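You operate a simulated robot arm through the tools that you are given. There is no shell and no other tool. Be economical: measure what you need, move in short steps, check, and stop when the job is done.

You are at the controls of a simulated robot arm. One attempt, no reset.

## Task
Swap the dusty filter for the grey one, then test-run the compressor.
Fine: let it run till it stops by itself; old filter into the green tub; switch on only with the new filter in; switch off at the end.

Only the result counts: the job must be done as asked and must still hold three seconds after the hand-in. Knocking over, shifting, dropping, spilling or breaking anything else fails it.

## Robot
A 7-joint arm with a two-finger parallel gripper, fixed in place. Base frame: the origin is at the foot of the arm, x ahead of it, y to its left, z up. Readings come in m, degrees, newtons and seconds.
Its first joint turns from -166.0 to 166.0 degrees. Payload 4.4 kg.
The tool frame sits at the grasp point between the pads (the TCP): z along the fingers, y along the line on which they close. The tips reach 0.023 m beyond it. The gripper opens to 0.094 m. The fingers are 0.038 m wide and 0.01 m thick; the gripper's body (0.054 by 0.096 m) begins 0.039 m behind the TCP.
Orientation is that of the tool frame in the base frame, as a unit quaternion [w, x, y, z]. With the fingers straight down and closing along the base's y, the tool's x points along the base's -x, its y along +y and its z along -z.

## Interface
- The arm moves only by the tool step_arm. Its argument "commands" is a list that holds one entry, the list of rows, each a list of 7 numbers: the turn, a rotation vector about the tool's x, y, z in degrees, then the shift along the tool's x, y, z in m, then the opening in per cent of the stroke, from 0 (shut) to 100 (fully open). In form: [[[ax, ay, az, dx, dy, dz, grip], ...]]. A call has 1 to 8 rows; each row shifts and turns the commanded pose from where the row before left it, along the tool's axes as they then stand. A row lasts 0.2 s, in which the tool goes at most 0.05 m and 8.6 degrees; a call with a longer step from one row to the next is refused whole, and so is a gripper value outside its range. Where a pose cannot be reached the arm comes as near as it can. A force on the tool above 50 N (or 10 N above the force at the start of the call, whichever is more), or a blocked arm, ends the call early, and 0.2 s more pass. Each finger travels about 0.072 m/s and halts on what it meets, pressing with about 32 N; the grip force reading is that of the motor and also rises with nothing between the fingers. The clock runs only during rows and for 0.2 s after the last one: add rows that do not move to give the fingers time. The reply holds the time, the measured pose of the TCP, the force on the tool along the base axes, the opening and the grip force, in the units named above and with some noise, and new pictures: "pictures" is both (left out), scene, wrist or none.
- Cameras (640 x 400 px; columns grow to the right, rows downward): "scene" is fixed at [0.3996, -0.5081, 1.3458]; the picture's right is [0.96, -0.27, 0.00], its down [-0.10, -0.35, -0.93] and it looks along [0.25, 0.90, -0.37] (base axes); focal length 324 px, centre (320, 200). "wrist" rides on the gripper at [0.087, 0.016, -0.074] in the tool frame; the picture's right is [-0.18, 0.98, 0.00], its down [-0.58, -0.11, -0.81] and it looks along [-0.79, -0.15, 0.59] (tool axes); focal length 243 px, centre (320, 200). There is no depth. A picture from a camera that has moved, and an enlarged one, comes with that camera's place and axes in the base frame and with its lens. The place of the scene camera against the robot may be out by one fixed shift of up to 0.012 m in any direction.
- inspect(camera, box): a new picture of the part [left, top, right, bottom] of that camera's present view, enlarged. The clock stands still meanwhile.
- finish_job(): hands the job in; it is judged then, once.

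Work in short steps. Places have to be worked out from the pictures, the camera data and where the tool is seen: move nearer, look again, correct. Check each grasp and each placing, and mend what went wrong. You have 120 turns and 200 pictures in all, those below and enlarged ones among them. Open the gripper and draw the arm clear of the work before you hand the job in, unless the task says otherwise; then end with one line.

The tools are called after "Request:" as name(argument=value, ...) on one line, values as JSON. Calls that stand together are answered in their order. step_arm: Moves the arm, as the interface text tells. Its arguments: {"type":"object","properties":{"commands":{"type":"array","items":{"type":"array","items":{"type":"array","items":{"type":"number"}}}},"pictures":{"type":"string","enum":["both","scene","wrist","none"]}},"required":["commands"]} The other tools are called the same way: inspect (camera, box) takes an enlarged picture of a part of a camera's view; finish_job () hands the job in.

At the start:

```text
time_s: 0.0
position: [0.2058, 0.7412, 0.9427]
tool_rot: [0.0, 0.0, 1.0, -0.002]
ft_force: [-0.2, -0.4, -0.1]
width: 0.094
gripper_force: 0.0
```

scene: 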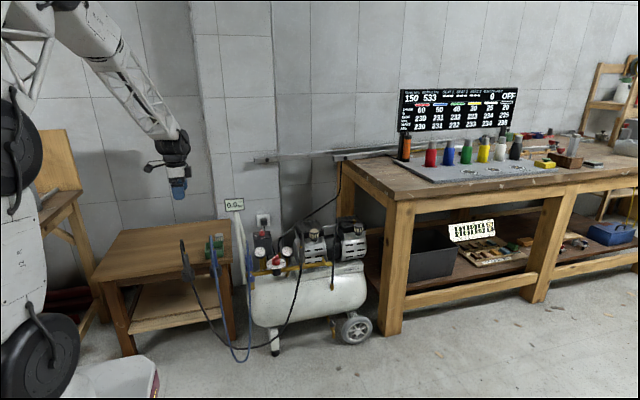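
wrist: 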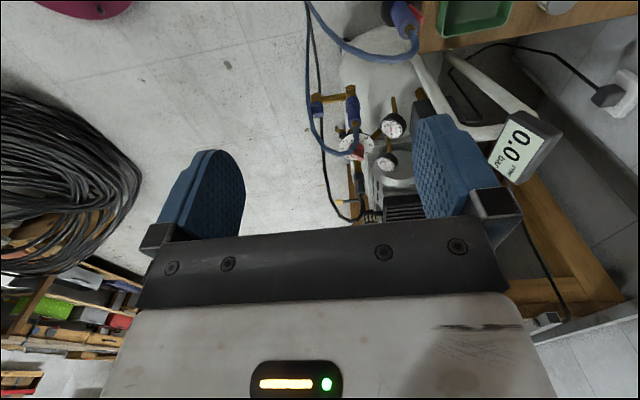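

I'll start by looking closely at the compressor, the small table and the rest of the scene.

Request:
inspect(camera="scene", box=[220, 190, 400, 360])

Request:
inspect(camera="scene", box=[80, 190, 260, 360])

Request:
inspect(camera="scene", box=[380, 80, 640, 280])

Request:
inspect(camera="wrist", box=[280, 0, 600, 230])

```text
2.35 times, centred on (310, 275) of scene
camera zoom: at [0.3996, -0.5081, 1.3458], right [0.96, -0.27, 0.0], down [-0.1, -0.35, -0.93], along [0.25, 0.9, -0.37], focal length 762 px, centre (344, 24)
```

zoom: 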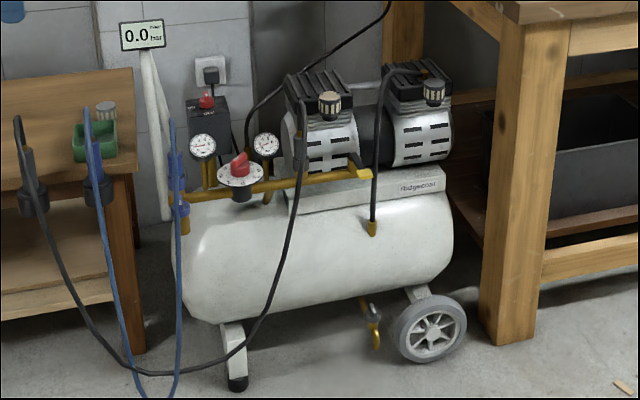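

```text
2.35 times, centred on (170, 275) of scene
camera zoom: at [0.3996, -0.5081, 1.3458], right [0.96, -0.27, 0.0], down [-0.1, -0.35, -0.93], along [0.25, 0.9, -0.37], focal length 762 px, centre (673, 24)
```

zoom: 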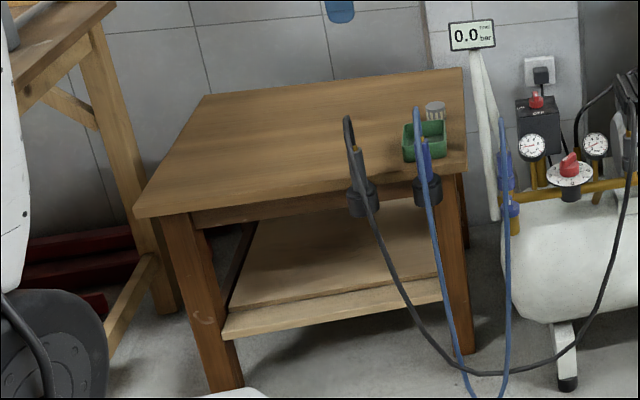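

```text
2.00 times, centred on (510, 180) of scene
camera zoom: at [0.3996, -0.5081, 1.3458], right [0.96, -0.27, 0.0], down [-0.1, -0.35, -0.93], along [0.25, 0.9, -0.37], focal length 648 px, centre (-60, 240)
```

zoom: 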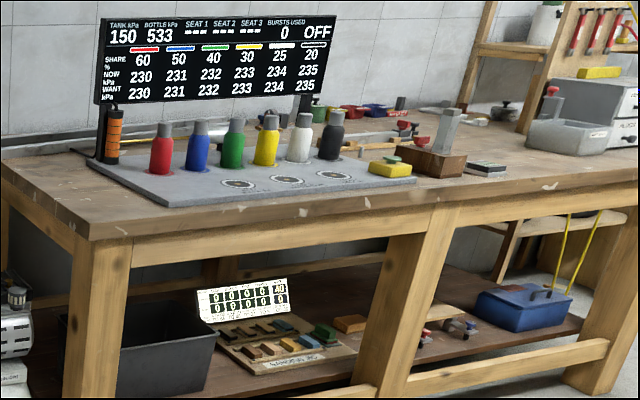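

```text
1.74 times, centred on (440, 115) of wrist
camera zoom: at [0.1209, 0.7585, 1.0162], right [0.18, 0.98, -0.01], down [0.58, -0.1, 0.81], along [0.79, -0.15, -0.59], focal length 422 px, centre (111, 348)
```

zoom: 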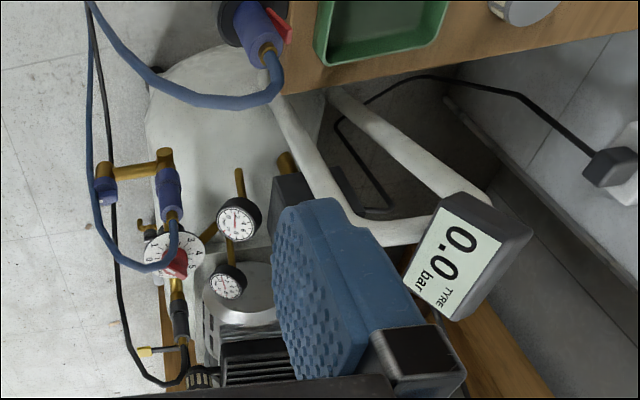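

I need sharper views of the two intake filters, the switch and the tub/grey part.

Request:
inspect(camera="scene", box=[295, 205, 365, 249])

Request:
inspect(camera="scene", box=[240, 220, 310, 264])

Request:
inspect(camera="scene", box=[180, 220, 250, 264])

```text
9.09 times, centred on (330, 227) of scene
camera zoom: at [0.3996, -0.5081, 1.3458], right [0.96, -0.27, 0.0], down [-0.1, -0.35, -0.93], along [0.25, 0.9, -0.37], focal length 2943 px, centre (229, -46)
```

zoom: 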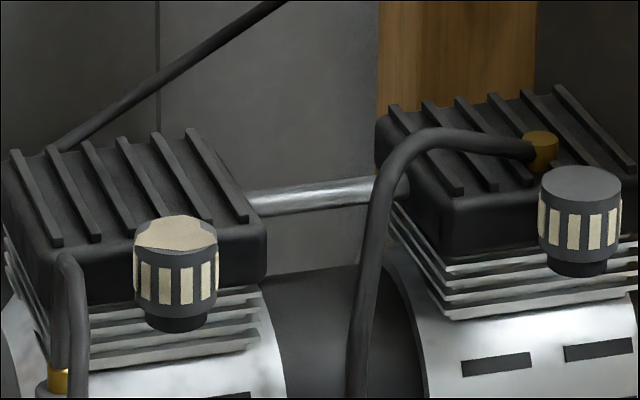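

```text
9.09 times, centred on (275, 242) of scene
camera zoom: at [0.3996, -0.5081, 1.3458], right [0.96, -0.27, 0.0], down [-0.1, -0.35, -0.93], along [0.25, 0.9, -0.37], focal length 2943 px, centre (729, -182)
```

zoom: 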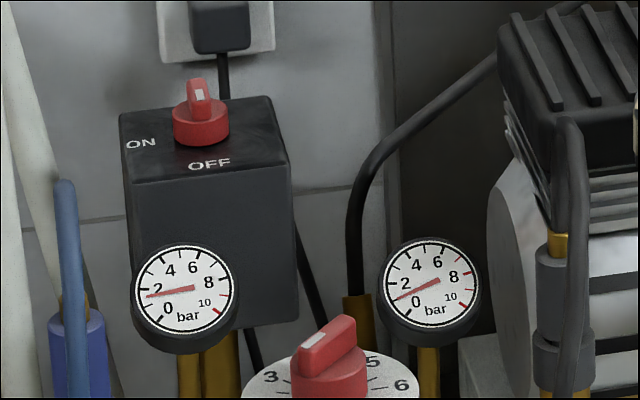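

```text
9.09 times, centred on (215, 242) of scene
camera zoom: at [0.3996, -0.5081, 1.3458], right [0.96, -0.27, 0.0], down [-0.1, -0.35, -0.93], along [0.25, 0.9, -0.37], focal length 2943 px, centre (1274, -182)
```

zoom: 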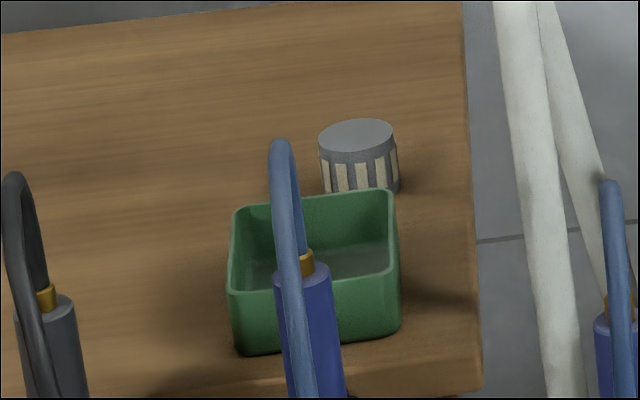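

The left filter (with dust on top) is the one to replace; the grey one stands behind the green tub. I move forward at height for a closer view.

Request:
step_arm(commands=[[[0, 0, 0, -0.05, 0, 0, 100], [0, 0, 0, -0.05, 0, 0, 100], [0, 0, 0, -0.05, -0.02, 0, 100], [0, 0, 0, -0.04, -0.03, 0, 100]]], pictures="both")

```text
refused: row 3 steps farther than a row can; nothing moved
```

The third row was over the 0.05 m limit, so I shorten the steps.

Request:
step_arm(commands=[[[0, 0, 0, -0.045, 0, 0, 100], [0, 0, 0, -0.045, 0, 0, 100], [0, 0, 0, -0.045, 0, 0, 100], [0, 0, 0, -0.045, -0.015, 0, 100]]], pictures="both")

```text
time_s: 1.0
position: [0.387, 0.7274, 0.9406]
tool_rot: [-0.001, -0.001, 1.0, -0.002]
ft_force: [1.1, -0.3, 0.1]
width: 0.0938
gripper_force: 0.1
camera wrist: at [0.3025, 0.7428, 1.0155], right [0.18, 0.98, -0.01], down [0.58, -0.1, 0.81], along [0.79, -0.15, -0.59], focal length 243 px, centre (320, 200)
```

scene: 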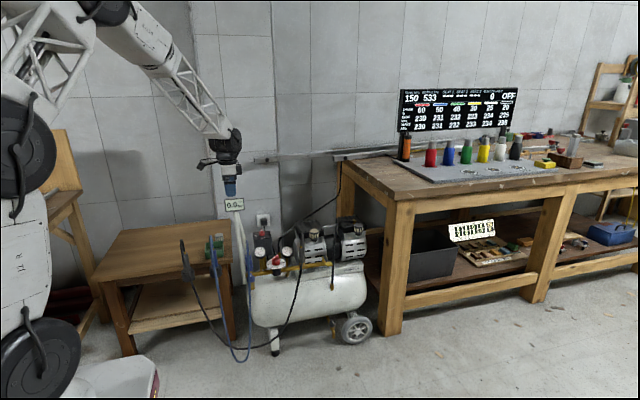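
wrist: 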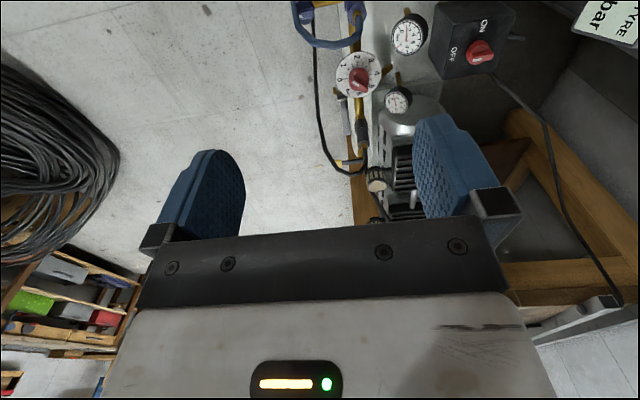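

Triangulating: dusty filter ≈ (0.74, 0.795, 0.64), ~4 cm wide. I yaw the tool -45° to look radially outward at it.

Request:
step_arm(commands=[[[0, 0, -8, 0, 0, 0, 100], [0, 0, -8, 0, 0, 0, 100], [0, 0, -8, 0, 0, 0, 100], [0, 0, -8, 0, 0, 0, 100], [0, 0, -8, 0, 0, 0, 100], [0, 0, -8, 0, 0, 0, 100]]], pictures="wrist")

```text
time_s: 2.4
position: [0.3866, 0.7275, 0.9406]
tool_rot: [-0.002, -0.408, 0.913, -0.003]
ft_force: [-0.3, -0.6, 0.1]
width: 0.0939
gripper_force: 0.0
camera wrist: at [0.3182, 0.6737, 1.0159], right [-0.61, 0.79, 0.0], down [0.47, 0.37, 0.8], along [0.64, 0.49, -0.6], focal length 243 px, centre (320, 200)
```

wrist: 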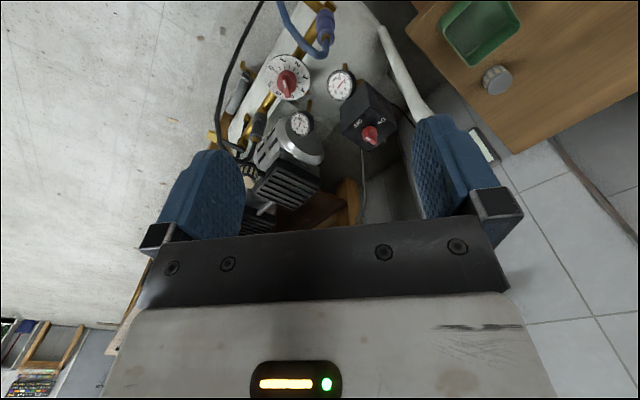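

The grey filter is at ≈(0.30, 1.095, 0.535), tub ≈(0.28, 0.98). I move toward the dusty filter for a close look.

Request:
step_arm(commands=[[[0, 0, 0, -0.016, -0.0333, 0.0233, 100], [0, 0, 0, -0.016, -0.0333, 0.0233, 100], [0, 0, 0, -0.016, -0.0333, 0.0233, 100], [0, 0, 0, -0.016, -0.0333, 0.0233, 100], [0, 0, 0, -0.016, -0.0333, 0.0233, 100], [0, 0, 0, -0.016, -0.0333, 0.0233, 100]]], pictures="both")

```text
time_s: 3.8
position: [0.5976, 0.665, 0.8014]
tool_rot: [-0.001, -0.407, 0.913, -0.001]
ft_force: [0.7, -0.7, 0.1]
width: 0.094
gripper_force: 0.1
camera wrist: at [0.5295, 0.6116, 0.8756], right [-0.61, 0.79, 0.0], down [0.47, 0.36, 0.8], along [0.64, 0.49, -0.59], focal length 243 px, centre (320, 200)
```

scene: 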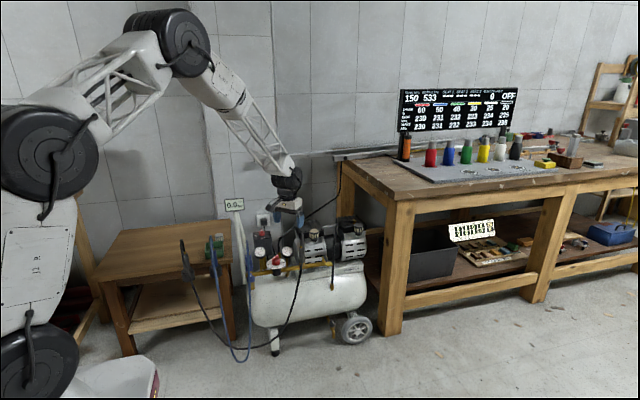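
wrist: 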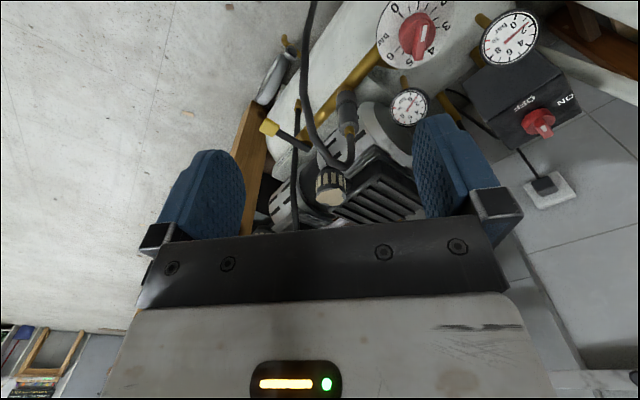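

The filter sits in the middle of the wrist view, with a black hose next to it. I zoom in on it and on the switch.

Request:
inspect(camera="wrist", box=[260, 80, 420, 230])

Request:
inspect(camera="wrist", box=[470, 0, 610, 200])

Request:
inspect(camera="scene", box=[265, 180, 355, 280])

```text
2.67 times, centred on (340, 155) of wrist
camera zoom: at [0.5295, 0.6116, 0.8756], right [-0.61, 0.79, 0.0], down [0.47, 0.36, 0.8], along [0.64, 0.49, -0.59], focal length 647 px, centre (267, 320)
```

zoom: 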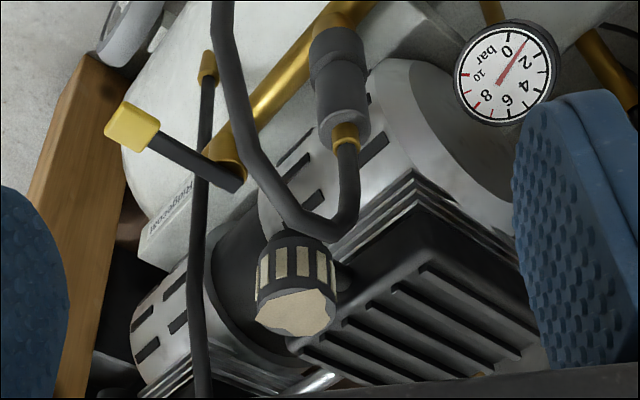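

```text
2.00 times, centred on (540, 100) of wrist
camera zoom: at [0.5295, 0.6116, 0.8756], right [-0.61, 0.79, 0.0], down [0.47, 0.36, 0.8], along [0.64, 0.49, -0.59], focal length 485 px, centre (-120, 400)
```

zoom: 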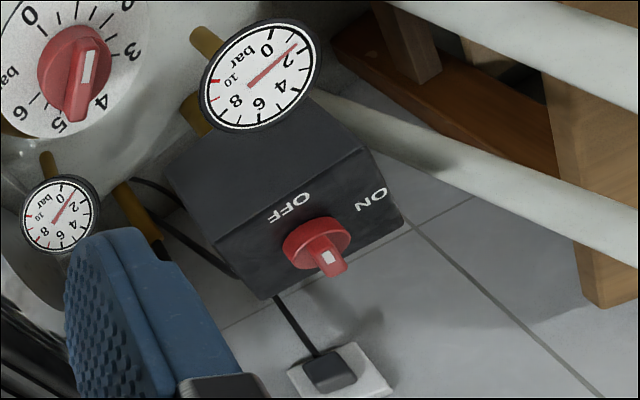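

```text
4.00 times, centred on (310, 230) of scene
camera zoom: at [0.3996, -0.5081, 1.3458], right [0.96, -0.27, 0.0], down [-0.1, -0.35, -0.93], along [0.25, 0.9, -0.37], focal length 1295 px, centre (360, 80)
```

zoom: 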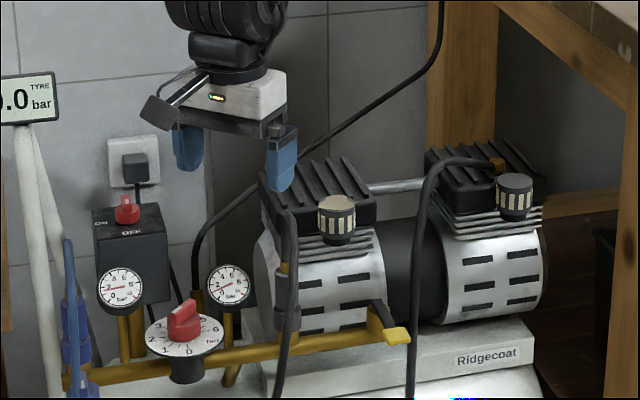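

The hose top is at ≈(0.67, 0.75, 0.68), left-front of the filter. Closing along base x (yaw −90°) avoids both hose and cylinder head, so I turn there and move in front of the filter at height.

Request:
step_arm(commands=[[[0, 0, -8.4, 0, 0, 0, 100], [0, 0, -8.4, 0, 0, 0, 100], [0, 0, -8.4, 0, 0, 0, 100], [0, 0, -8.4, 0, 0, 0, 100], [0, 0, -8.4, 0, 0, 0, 100], [0, 0, 0, -0.012, -0.047, 0, 100], [0, 0, 0, -0.012, -0.047, 0, 100], [0, 0, 0, -0.012, -0.047, 0, 100]]], pictures="both")

```text
time_s: 5.6
position: [0.7412, 0.7015, 0.8031]
tool_rot: [0.002, 0.708, -0.707, 0.001]
ft_force: [0.2, -0.5, 0.0]
width: 0.0938
gripper_force: 0.0
camera wrist: at [0.7273, 0.6149, 0.8772], right [-0.98, 0.18, 0.0], down [0.11, 0.59, 0.8], along [0.15, 0.79, -0.6], focal length 243 px, centre (320, 200)
```

scene: 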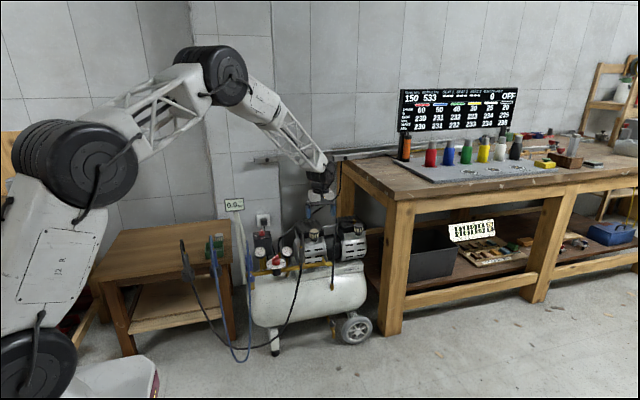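
wrist: 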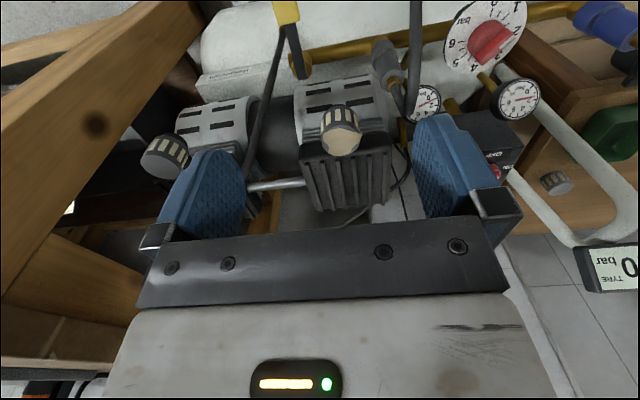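

Reach is fine. Filter top centre ≈ (0.739, 0.792, 0.664). I zoom to check the clearance between filter and cylinder head.

Request:
inspect(camera="wrist", box=[260, 60, 440, 220])

```text
2.50 times, centred on (350, 140) of wrist
camera zoom: at [0.7273, 0.6149, 0.8772], right [-0.98, 0.18, 0.0], down [0.11, 0.59, 0.8], along [0.15, 0.79, -0.6], focal length 606 px, centre (245, 350)
```

zoom: 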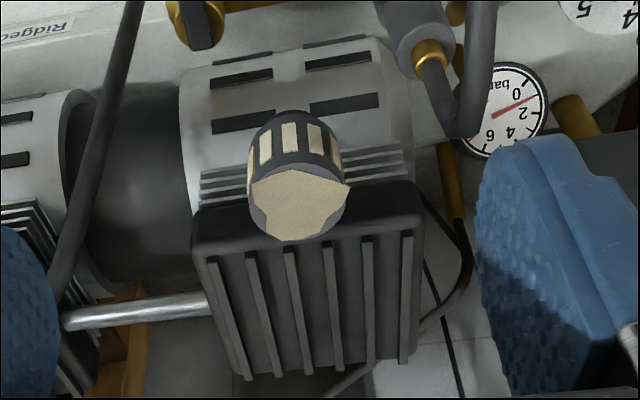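

The head face is about 2 cm behind the filter, enough room. I move above the filter with a 75% opening.

Request:
step_arm(commands=[[[0, 0, 0, -0.046, 0.001, 0, 75], [0, 0, 0, -0.046, 0.001, 0, 75], [0, 0, 0, 0, 0, 0.042, 75], [0, 0, 0, 0, 0, 0.041, 75], [0, 0, 0, 0, 0, 0, 75]]], pictures="both")

```text
time_s: 6.8
position: [0.7394, 0.7937, 0.716]
tool_rot: [0.003, 0.707, -0.707, 0.001]
ft_force: [0.4, 0.3, 0.6]
width: 0.0706
gripper_force: 0.0
camera wrist: at [0.725, 0.7069, 0.7914], right [-0.98, 0.18, 0.0], down [0.11, 0.59, 0.8], along [0.15, 0.79, -0.6], focal length 243 px, centre (320, 200)
```

scene: 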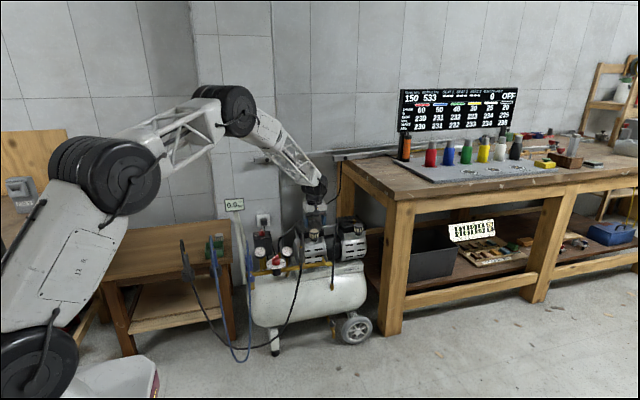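
wrist: 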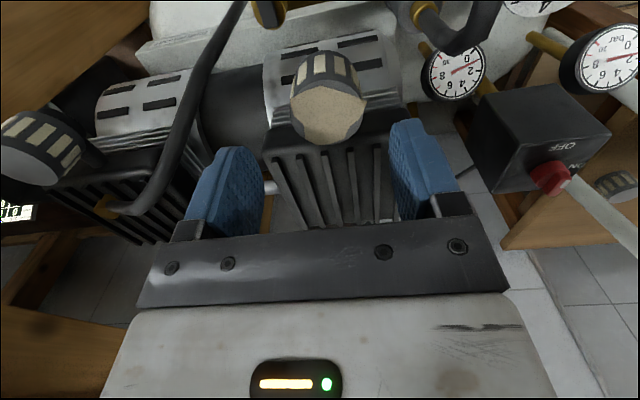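

Aligned within 3 mm. I descend to z≈0.648 and close.

Request:
step_arm(commands=[[[0, 0, 0, 0.003, 0.002, 0.035, 75], [0, 0, 0, 0, 0, 0.034, 75], [0, 0, 0, 0, 0, 0, 75]]], pictures="wrist")

Request:
inspect(camera="scene", box=[275, 190, 365, 260])

```text
time_s: 7.6
position: [0.7342, 0.7897, 0.6501]
tool_rot: [0.003, 0.707, -0.707, 0.001]
ft_force: [-0.2, 0.3, 0.5]
width: 0.0705
gripper_force: 0.1
camera wrist: at [0.7205, 0.7031, 0.7252], right [-0.98, 0.18, 0.0], down [0.11, 0.59, 0.8], along [0.15, 0.79, -0.6], focal length 243 px, centre (320, 200)
```

wrist: 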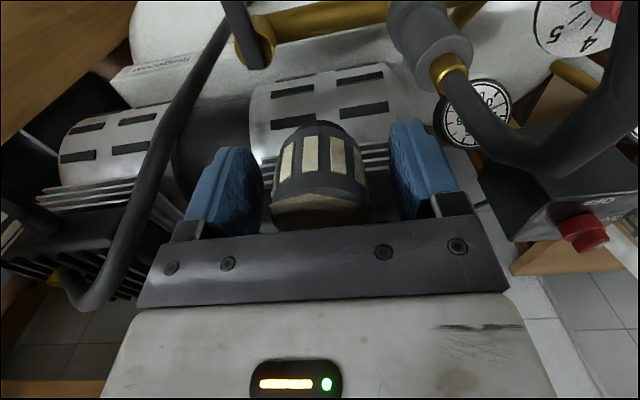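

```text
5.71 times, centred on (320, 225) of scene
camera zoom: at [0.3996, -0.5081, 1.3458], right [0.96, -0.27, 0.0], down [-0.1, -0.35, -0.93], along [0.25, 0.9, -0.37], focal length 1850 px, centre (320, 57)
```

zoom: 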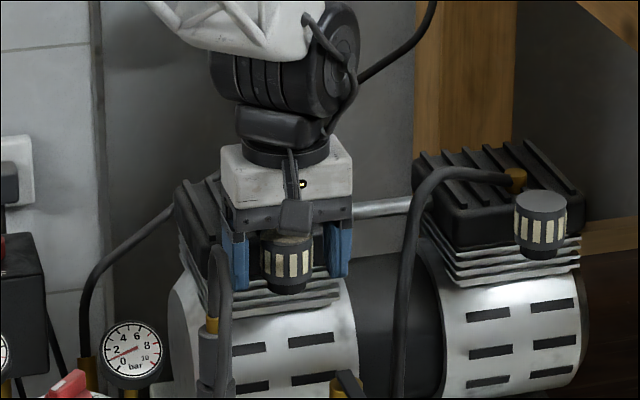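

Filter is centred between the pads; closing.

Request:
step_arm(commands=[[[0, 0, 0, 0, 0, 0, 0], [0, 0, 0, 0, 0, 0, 0], [0, 0, 0, 0, 0, 0, 0]]], pictures="none")

```text
time_s: 8.4
position: [0.7346, 0.7896, 0.651]
tool_rot: [0.002, 0.707, -0.707, 0.001]
ft_force: [0.1, -0.1, 2.8]
width: 0.0405
gripper_force: 31.9
```

Gripped at 40.5 mm. I try a slow straight lift.

Request:
step_arm(commands=[[[0, 0, 0, 0, 0, -0.005, 0], [0, 0, 0, 0, 0, -0.005, 0], [0, 0, 0, 0, 0, -0.005, 0]]], pictures="wrist")

```text
time_s: 9.2
position: [0.7341, 0.7899, 0.6652]
tool_rot: [-0.003, -0.707, 0.707, -0.002]
ft_force: [0.9, -0.1, -0.4]
width: 0.0405
gripper_force: 32.1
camera wrist: at [0.7207, 0.7024, 0.7396], right [-0.98, 0.18, 0.0], down [0.11, 0.59, 0.8], along [0.15, 0.79, -0.6], focal length 243 px, centre (320, 200)
```

wrist: 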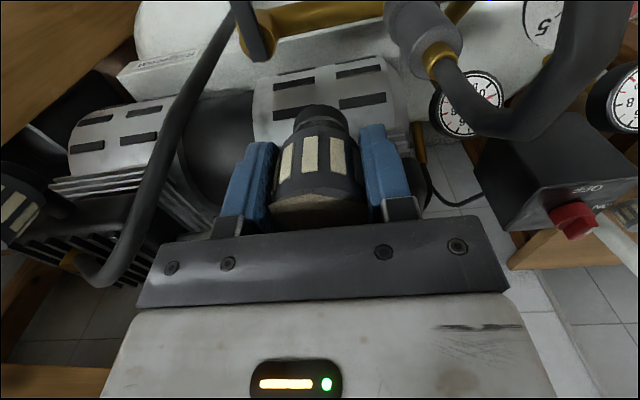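

The filter seems to lift with low force; I go up further and check.

Request:
step_arm(commands=[[[0, 0, 0, 0, 0, -0.02, 0], [0, 0, 0, 0, 0, -0.03, 0], [0, 0, 0, 0, 0, -0.04, 0], [0, 0, 0, 0, 0, -0.04, 0]]], pictures="wrist")

Request:
inspect(camera="scene", box=[275, 160, 375, 260])

```text
time_s: 10.2
position: [0.7351, 0.7887, 0.7956]
tool_rot: [0.003, 0.708, -0.707, 0.002]
ft_force: [-0.8, 0.5, -1.6]
width: 0.0402
gripper_force: 32.0
camera wrist: at [0.7213, 0.702, 0.87], right [-0.98, 0.18, 0.0], down [0.11, 0.59, 0.8], along [0.15, 0.79, -0.6], focal length 243 px, centre (320, 200)
```

wrist: 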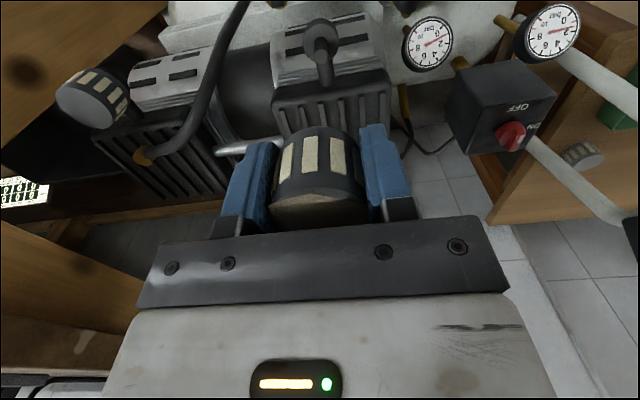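

```text
4.00 times, centred on (325, 210) of scene
camera zoom: at [0.3996, -0.5081, 1.3458], right [0.96, -0.27, 0.0], down [-0.1, -0.35, -0.93], along [0.25, 0.9, -0.37], focal length 1295 px, centre (300, 160)
```

zoom: 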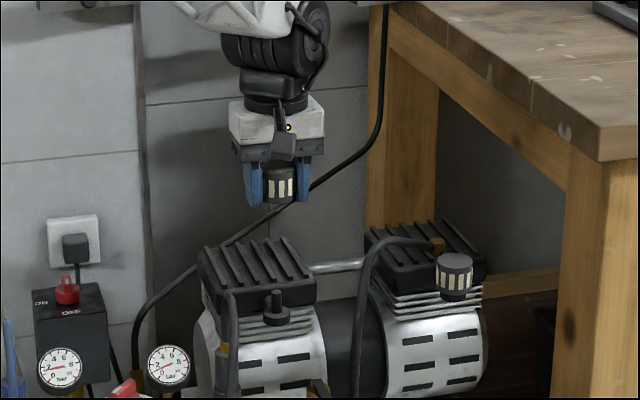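

The dusty filter is off; a post remains on the head. I rise to z≈0.95 while turning back toward yaw 0.

Request:
step_arm(commands=[[[0, 0, 8.4, 0, 0, -0.02, 0], [0, 0, 8.4, 0, 0, -0.02, 0], [0, 0, 8.4, 0, 0, -0.02, 0], [0, 0, 8.4, 0, 0, -0.02, 0], [0, 0, 8.4, 0, 0, -0.02, 0], [0, 0, 8.4, 0, 0, -0.02, 0], [0, 0, 8.4, 0, 0, -0.02, 0], [0, 0, 8.4, 0, 0, -0.015, 0]]], pictures="none")

Request:
step_arm(commands=[[[0, 0, 7.6, 0, 0, 0, 0], [0, 0, 7.6, 0, 0, 0, 0], [0, 0, 7.6, 0, 0, 0, 0], [0, 0, 0, 0.045, 0.012, 0, 0], [0, 0, 0, 0.045, 0.012, 0, 0], [0, 0, 0, 0.045, 0.012, 0, 0], [0, 0, 0, 0.045, 0.012, 0, 0], [0, 0, 0, 0.045, 0.012, 0, 0]]], pictures="none")

```text
time_s: 12.0
position: [0.7336, 0.7898, 0.9489]
tool_rot: [-0.001, -0.196, 0.981, -0.003]
ft_force: [-0.5, 0.9, -0.1]
width: 0.0406
gripper_force: 32.0
```

```text
time_s: 13.8
position: [0.5085, 0.8495, 0.949]
tool_rot: [-0.001, 0.0, 1.0, -0.003]
ft_force: [0.3, -0.1, 0.2]
width: 0.0404
gripper_force: 32.2
```

Continuing to above the tub at (0.279, 0.967).

Request:
step_arm(commands=[[[0, 0, 0, 0.038, 0.0195, 0, 0], [0, 0, 0, 0.038, 0.0195, 0, 0], [0, 0, 0, 0.038, 0.0195, 0, 0], [0, 0, 0, 0.038, 0.0195, 0, 0], [0, 0, 0, 0.038, 0.0195, 0, 0], [0, 0, 0, 0.038, 0.0195, 0, 0], [0, 0, 0, 0, 0, 0.05, 0], [0, 0, 0, 0, 0, 0.05, 0]]], pictures="both")

```text
time_s: 15.6
position: [0.2804, 0.9678, 0.8509]
tool_rot: [0.001, -0.002, 1.0, -0.001]
ft_force: [-0.3, 1.3, 0.9]
width: 0.0403
gripper_force: 32.1
camera wrist: at [0.1955, 0.9832, 0.9252], right [0.18, 0.98, 0.0], down [0.58, -0.11, 0.81], along [0.79, -0.15, -0.59], focal length 243 px, centre (320, 200)
```

scene: 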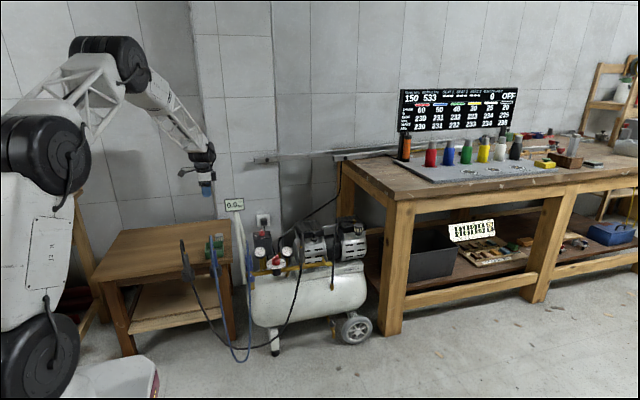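
wrist: 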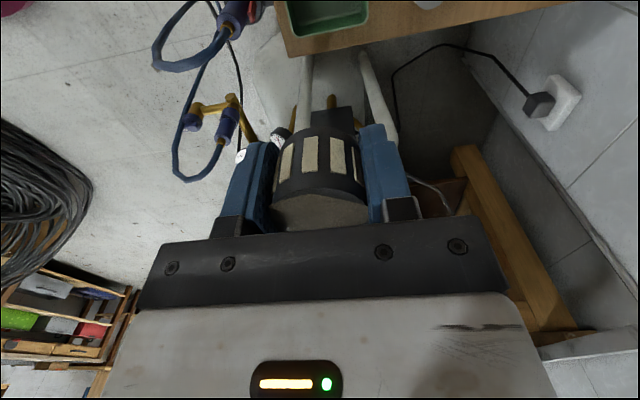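

Tub centre refined to ≈(0.28, 0.975). I descend to z≈0.65 and look.

Request:
step_arm(commands=[[[0, 0, 0, 0, 0.007, 0.045, 0], [0, 0, 0, 0, 0, 0.05, 0], [0, 0, 0, 0, 0, 0.05, 0], [0, 0, 0, 0, 0, 0.05, 0], [0, 0, 0, 0, 0, 0, 0]]], pictures="both")

Request:
inspect(camera="scene", box=[170, 190, 260, 270])

```text
time_s: 16.8
position: [0.2792, 0.9706, 0.654]
tool_rot: [-0.001, 0.0, 1.0, -0.003]
ft_force: [-0.4, 1.4, -1.3]
width: 0.0405
gripper_force: 32.2
camera wrist: at [0.1944, 0.9869, 0.7282], right [0.18, 0.98, -0.01], down [0.58, -0.1, 0.81], along [0.79, -0.15, -0.59], focal length 243 px, centre (320, 200)
```

scene: 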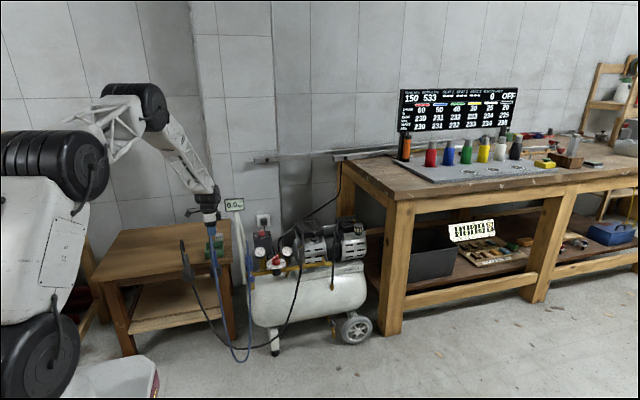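
wrist: 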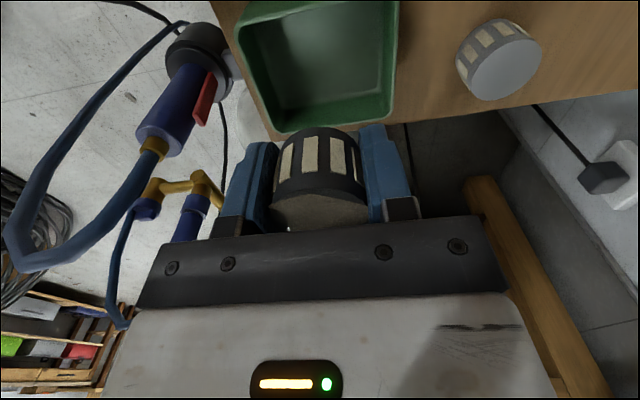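

```text
5.00 times, centred on (215, 230) of scene
camera zoom: at [0.3996, -0.5081, 1.3458], right [0.96, -0.27, 0.0], down [-0.1, -0.35, -0.93], along [0.25, 0.9, -0.37], focal length 1619 px, centre (845, 50)
```

zoom: 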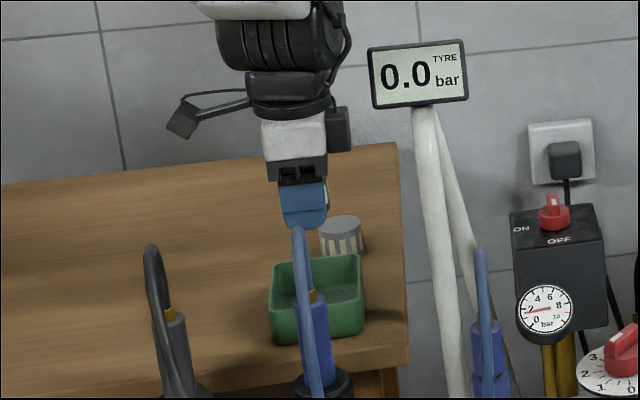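

The tub's opening spans x 0.24–0.313, y 0.934–1.02; shift 5 mm in y and descend into it.

Request:
step_arm(commands=[[[0, 0, 0, 0.002, 0.006, 0.02, 0], [0, 0, 0, 0, 0, 0.03, 0], [0, 0, 0, 0, 0, 0.03, 0], [0, 0, 0, 0, 0, 0.018, 0], [0, 0, 0, 0, 0, 0, 0]]], pictures="wrist")

Request:
inspect(camera="scene", box=[170, 190, 260, 270])

```text
time_s: 18.0
position: [0.279, 0.9783, 0.5576]
tool_rot: [-0.001, 0.0, 1.0, -0.003]
ft_force: [0.2, -0.4, -0.6]
width: 0.0403
gripper_force: 31.9
camera wrist: at [0.1949, 0.9945, 0.6311], right [0.18, 0.98, -0.01], down [0.58, -0.1, 0.81], along [0.79, -0.15, -0.59], focal length 243 px, centre (320, 200)
```

wrist: 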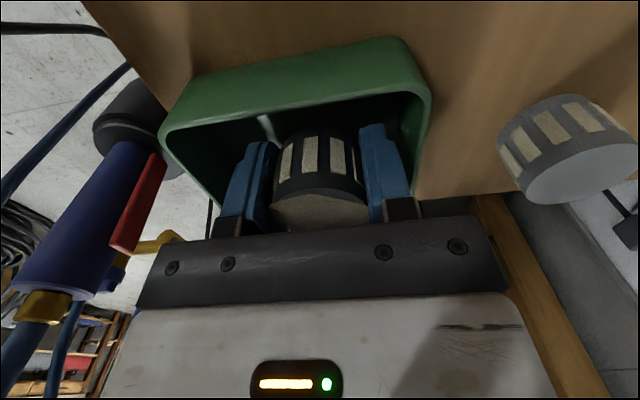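

```text
5.00 times, centred on (215, 230) of scene
camera zoom: at [0.3996, -0.5081, 1.3458], right [0.96, -0.27, 0.0], down [-0.1, -0.35, -0.93], along [0.25, 0.9, -0.37], focal length 1619 px, centre (845, 50)
```

zoom: 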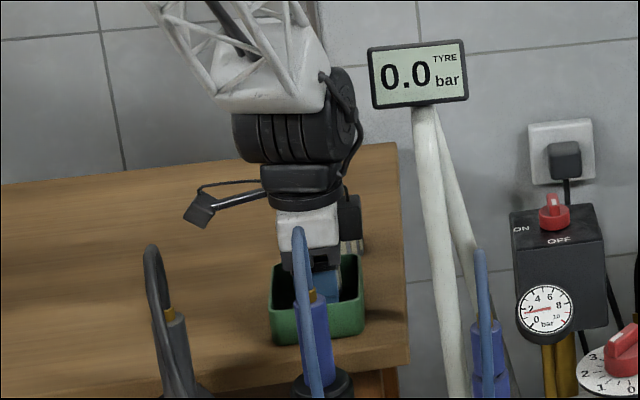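

The filter is inside the tub, a bit closer to the back wall. I nudge −4 mm in y, lower 5 mm, and open a little.

Request:
step_arm(commands=[[[0, 0, 0, 0, -0.005, 0.002, 0], [0, 0, 0, 0, 0, 0.004, 0], [0, 0, 0, 0, 0, 0, 0], [0, 0, 0, 0, 0, 0, 55], [0, 0, 0, 0, 0, 0, 58], [0, 0, 0, 0, 0, 0, 58]]], pictures="wrist")

```text
time_s: 19.4
position: [0.2786, 0.9726, 0.5505]
tool_rot: [-0.002, 0.0, 1.0, -0.003]
ft_force: [0.1, 0.8, -0.4]
width: 0.0543
gripper_force: 0.0
camera wrist: at [0.1951, 0.9892, 0.625], right [0.18, 0.98, -0.01], down [0.58, -0.1, 0.81], along [0.79, -0.15, -0.59], focal length 243 px, centre (320, 200)
```

wrist: 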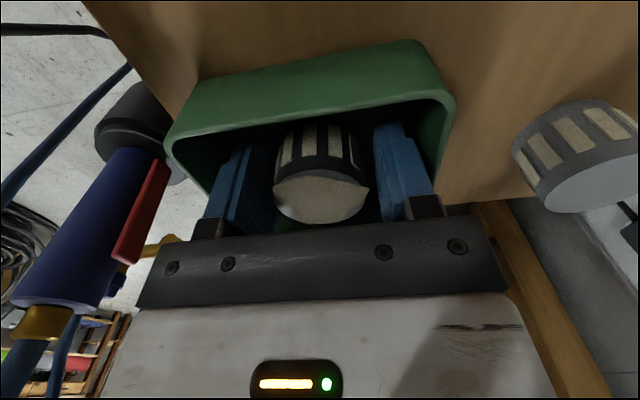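

Released onto the tub floor. I rise straight up and look.

Request:
step_arm(commands=[[[0, 0, 0, 0, 0, -0.03, 58], [0, 0, 0, 0, 0, -0.04, 58], [0, 0, 0, 0, 0, -0.04, 75], [0, 0, 0, 0, 0, -0.04, 75], [0, 0, 0, 0, 0, 0, 75]]], pictures="wrist")

Request:
inspect(camera="scene", box=[180, 220, 250, 264])

```text
time_s: 20.6
position: [0.2789, 0.9739, 0.6999]
tool_rot: [0.0, -0.001, 1.0, -0.002]
ft_force: [0.7, -0.9, -0.3]
width: 0.0705
gripper_force: 0.0
camera wrist: at [0.1945, 0.9893, 0.7748], right [0.18, 0.98, -0.01], down [0.58, -0.1, 0.81], along [0.79, -0.15, -0.59], focal length 243 px, centre (320, 200)
```

wrist: 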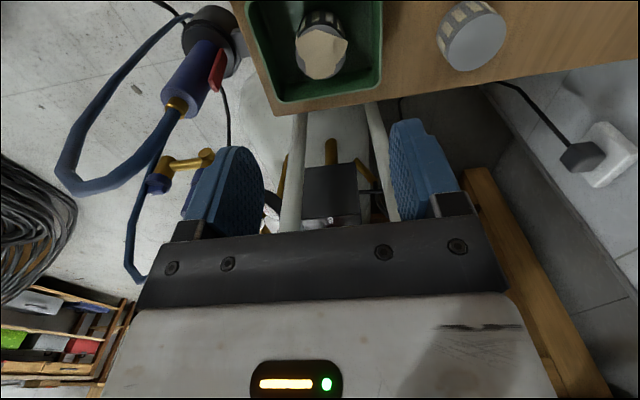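

```text
9.09 times, centred on (215, 242) of scene
camera zoom: at [0.3996, -0.5081, 1.3458], right [0.96, -0.27, 0.0], down [-0.1, -0.35, -0.93], along [0.25, 0.9, -0.37], focal length 2943 px, centre (1274, -182)
```

zoom: 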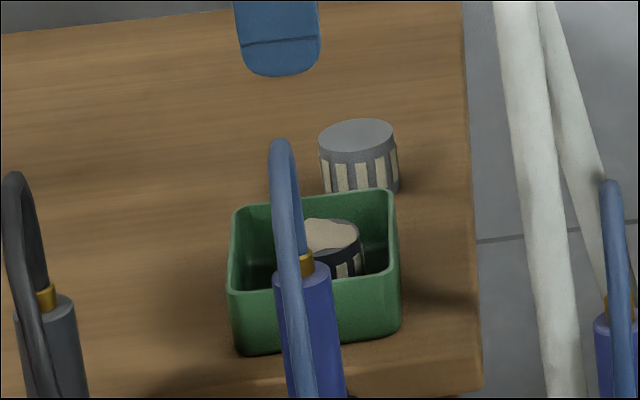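

Old filter rests in the tub. Grey filter top centre triangulates to (0.2985, 1.0955, 0.553). I move above it.

Request:
step_arm(commands=[[[0, 0, 0, -0.0065, 0.0405, 0, 75], [0, 0, 0, -0.0065, 0.0405, 0, 75], [0, 0, 0, -0.0065, 0.0405, 0, 75], [0, 0, 0, 0, 0, 0.04, 75], [0, 0, 0, 0, 0, 0.04, 75], [0, 0, 0, 0, 0, 0, 75]]], pictures="both")

```text
time_s: 22.0
position: [0.2991, 1.0971, 0.6195]
tool_rot: [-0.002, -0.001, 1.0, -0.003]
ft_force: [-0.4, -0.3, 0.1]
width: 0.0702
gripper_force: 0.1
camera wrist: at [0.2135, 1.1136, 0.6938], right [0.18, 0.98, -0.01], down [0.58, -0.1, 0.81], along [0.79, -0.15, -0.59], focal length 243 px, centre (320, 200)
```

scene: 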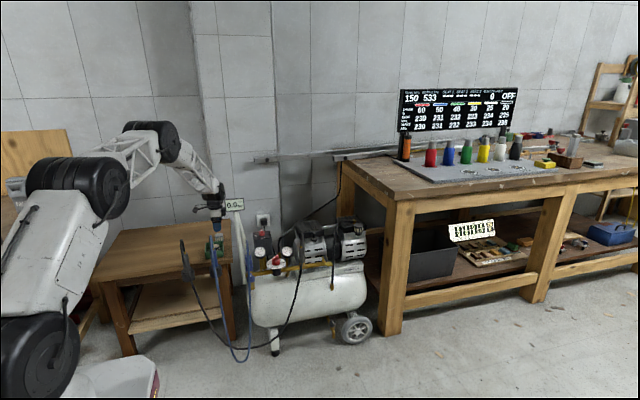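
wrist: 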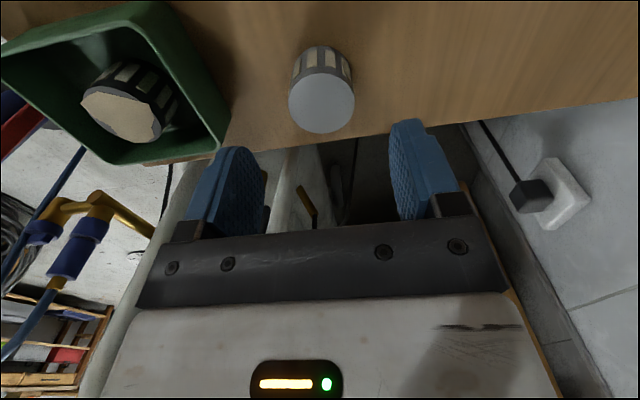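

Aligned at (0.299, 1.097). Descending to z≈0.548.

Request:
step_arm(commands=[[[0, 0, 0, 0, 0, 0.03, 75], [0, 0, 0, 0, 0, 0.03, 75], [0, 0, 0, 0, 0, 0.011, 75], [0, 0, 0, 0, 0, 0, 75]]], pictures="wrist")

Request:
inspect(camera="scene", box=[180, 190, 260, 264])

```text
time_s: 23.0
position: [0.297, 1.0943, 0.5472]
tool_rot: [-0.001, 0.001, 1.0, -0.002]
ft_force: [-1.3, 0.5, -1.0]
width: 0.0708
gripper_force: 0.1
camera wrist: at [0.213, 1.1108, 0.622], right [0.18, 0.98, -0.01], down [0.58, -0.1, 0.81], along [0.79, -0.15, -0.59], focal length 243 px, centre (320, 200)
```

wrist: 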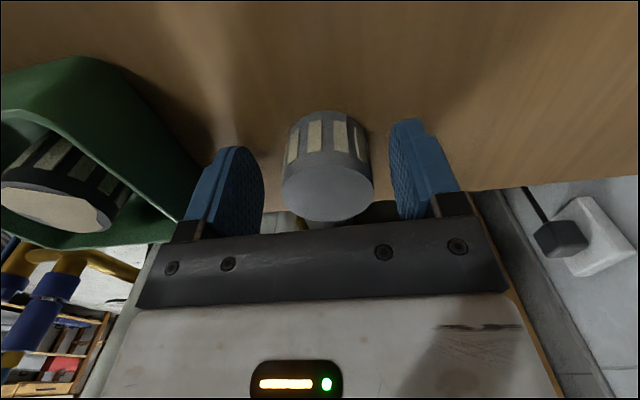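

```text
5.41 times, centred on (220, 227) of scene
camera zoom: at [0.3996, -0.5081, 1.3458], right [0.96, -0.27, 0.0], down [-0.1, -0.35, -0.93], along [0.25, 0.9, -0.37], focal length 1750 px, centre (860, 54)
```

zoom: 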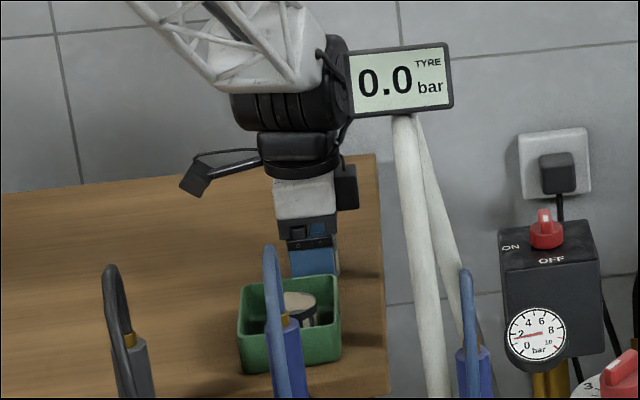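

Filter centre reads (0.3005, 1.097) vs TCP (0.297, 1.094); small correction, then grip.

Request:
step_arm(commands=[[[0, 0, 0, -0.003, 0.003, 0, 75], [0, 0, 0, 0, 0, 0, 75], [0, 0, 0, 0, 0, 0, 0], [0, 0, 0, 0, 0, 0, 0], [0, 0, 0, 0, 0, 0, 0]]], pictures="wrist")

```text
time_s: 24.2
position: [0.3007, 1.0966, 0.5475]
tool_rot: [-0.001, 0.0, 1.0, -0.002]
ft_force: [0.2, -0.6, -0.1]
width: 0.0407
gripper_force: 32.4
camera wrist: at [0.2162, 1.1134, 0.6216], right [0.18, 0.98, -0.01], down [0.58, -0.1, 0.81], along [0.79, -0.15, -0.59], focal length 243 px, centre (320, 200)
```

wrist: 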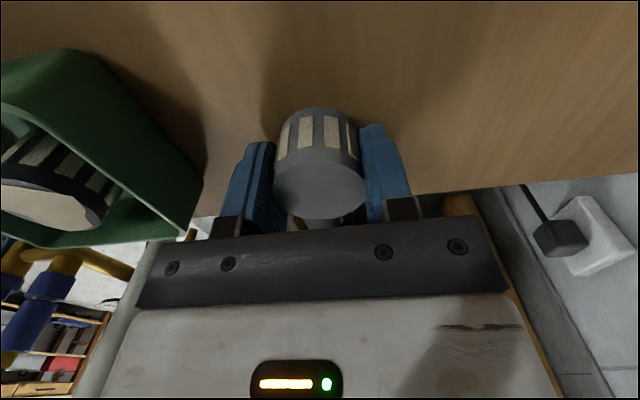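

Gripped (40.7 mm). I retrace: up to 0.70, back over the tub, then up to 0.85.

Request:
step_arm(commands=[[[0, 0, 0, 0, 0, -0.03, 0], [0, 0, 0, 0, 0, -0.045, 0], [0, 0, 0, 0, 0, -0.045, 0], [0, 0, 0, 0, 0, -0.04, 0], [0, 0, 0, 0.006, -0.04, -0.02, 0], [0, 0, 0, 0.006, -0.04, -0.02, 0], [0, 0, 0, 0.006, -0.04, -0.02, 0]]], pictures="wrist")

Request:
step_arm(commands=[[[0, 0, 0, 0, 0, -0.05, 0], [0, 0, 0, 0, 0, -0.05, 0], [0, 0, 0, 0, 0, -0.05, 0], [0, 0, 0, 0, 0, -0.03, 0], [0, 0, 0, -0.04, -0.018, 0, 0], [0, 0, 0, -0.04, -0.018, 0, 0], [0, 0, 0, -0.04, -0.018, 0, 0], [0, 0, 0, -0.04, -0.018, 0, 0]]], pictures="none")

```text
time_s: 25.8
position: [0.2855, 0.9787, 0.7684]
tool_rot: [-0.001, -0.001, 1.0, -0.004]
ft_force: [-0.4, 0.0, -1.0]
width: 0.0409
gripper_force: 31.7
camera wrist: at [0.1998, 0.9951, 0.8433], right [0.18, 0.98, -0.01], down [0.58, -0.1, 0.81], along [0.79, -0.15, -0.59], focal length 243 px, centre (320, 200)
```

wrist: 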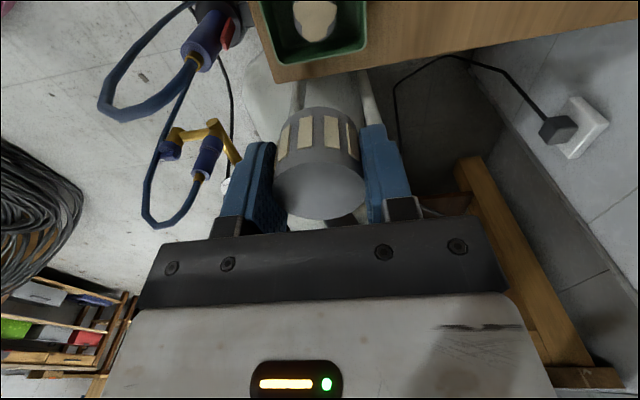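

```text
time_s: 27.6
position: [0.4433, 0.9082, 0.9494]
tool_rot: [0.0, 0.0, 1.0, -0.002]
ft_force: [0.1, -0.8, 0.3]
width: 0.0409
gripper_force: 31.8
```

The grey filter is centred in the pads. I carry it over to the compressor at z≈0.95.

Request:
step_arm(commands=[[[0, 0, 0, -0.0416, -0.0165, 0, 0], [0, 0, 0, -0.0416, -0.0165, 0, 0], [0, 0, 0, -0.0416, -0.0165, 0, 0], [0, 0, 0, -0.0416, -0.0165, 0, 0], [0, 0, 0, -0.0416, -0.0165, 0, 0], [0, 0, 0, -0.0416, -0.0165, 0, 0], [0, 0, 0, -0.0416, -0.0165, 0, 0], [0, 0, -8, 0, 0, 0, 0]]], pictures="none")

Request:
step_arm(commands=[[[0, 0, -8.2, 0, 0, 0.01, 0], [0, 0, -8.2, 0, 0, 0.02, 0], [0, 0, -8.2, 0, 0, 0.02, 0], [0, 0, -8.2, 0, 0, 0.02, 0], [0, 0, -8.2, 0, 0, 0.02, 0], [0, 0, -8.2, 0, 0, 0.02, 0], [0, 0, -8.2, 0, 0, 0.02, 0], [0, 0, -8.2, 0, 0, 0.02, 0]]], pictures="none")

Request:
step_arm(commands=[[[0, 0, -8.2, 0, 0, 0, 0], [0, 0, -8.2, 0, 0, 0, 0], [0, 0, 0, 0, 0, 0, 0]]], pictures="wrist")

```text
time_s: 29.4
position: [0.7364, 0.794, 0.9476]
tool_rot: [-0.001, -0.07, 0.998, -0.002]
ft_force: [0.0, -1.0, 0.3]
width: 0.0408
gripper_force: 31.8
```

```text
time_s: 31.2
position: [0.7356, 0.7918, 0.7989]
tool_rot: [-0.002, -0.6, 0.8, -0.001]
ft_force: [-0.6, -0.9, 0.5]
width: 0.0407
gripper_force: 32.1
```

```text
time_s: 32.0
position: [0.7351, 0.7917, 0.7988]
tool_rot: [0.002, 0.707, -0.707, 0.0]
ft_force: [-0.3, 0.1, 0.2]
width: 0.0409
gripper_force: 32.5
camera wrist: at [0.7216, 0.7051, 0.8728], right [-0.98, 0.18, 0.0], down [0.11, 0.59, 0.8], along [0.15, 0.79, -0.6], focal length 243 px, centre (320, 200)
```

wrist: 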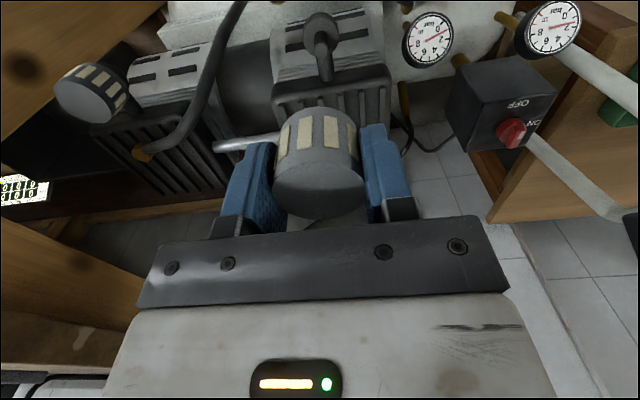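

Above the post. I zoom to find the post's position relative to the filter.

Request:
inspect(camera="wrist", box=[260, 0, 400, 110])

Request:
inspect(camera="scene", box=[280, 180, 360, 250])

```text
3.64 times, centred on (330, 55) of wrist
camera zoom: at [0.7216, 0.7051, 0.8728], right [-0.98, 0.18, 0.0], down [0.11, 0.59, 0.8], along [0.15, 0.79, -0.6], focal length 882 px, centre (284, 727)
```

zoom: 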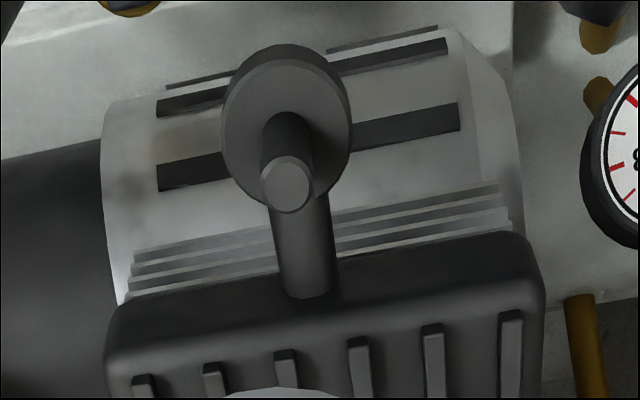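

```text
5.71 times, centred on (320, 215) of scene
camera zoom: at [0.3996, -0.5081, 1.3458], right [0.96, -0.27, 0.0], down [-0.1, -0.35, -0.93], along [0.25, 0.9, -0.37], focal length 1850 px, centre (320, 114)
```

zoom: 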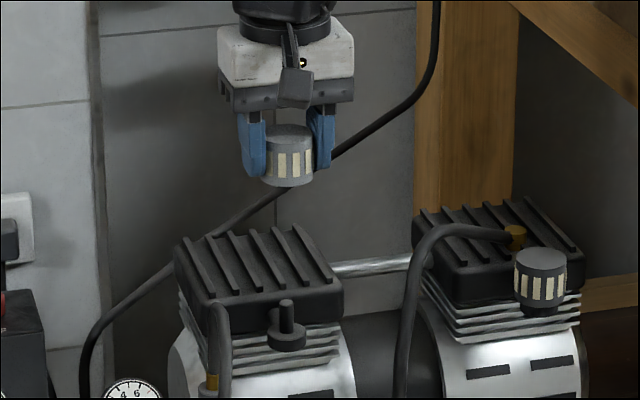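

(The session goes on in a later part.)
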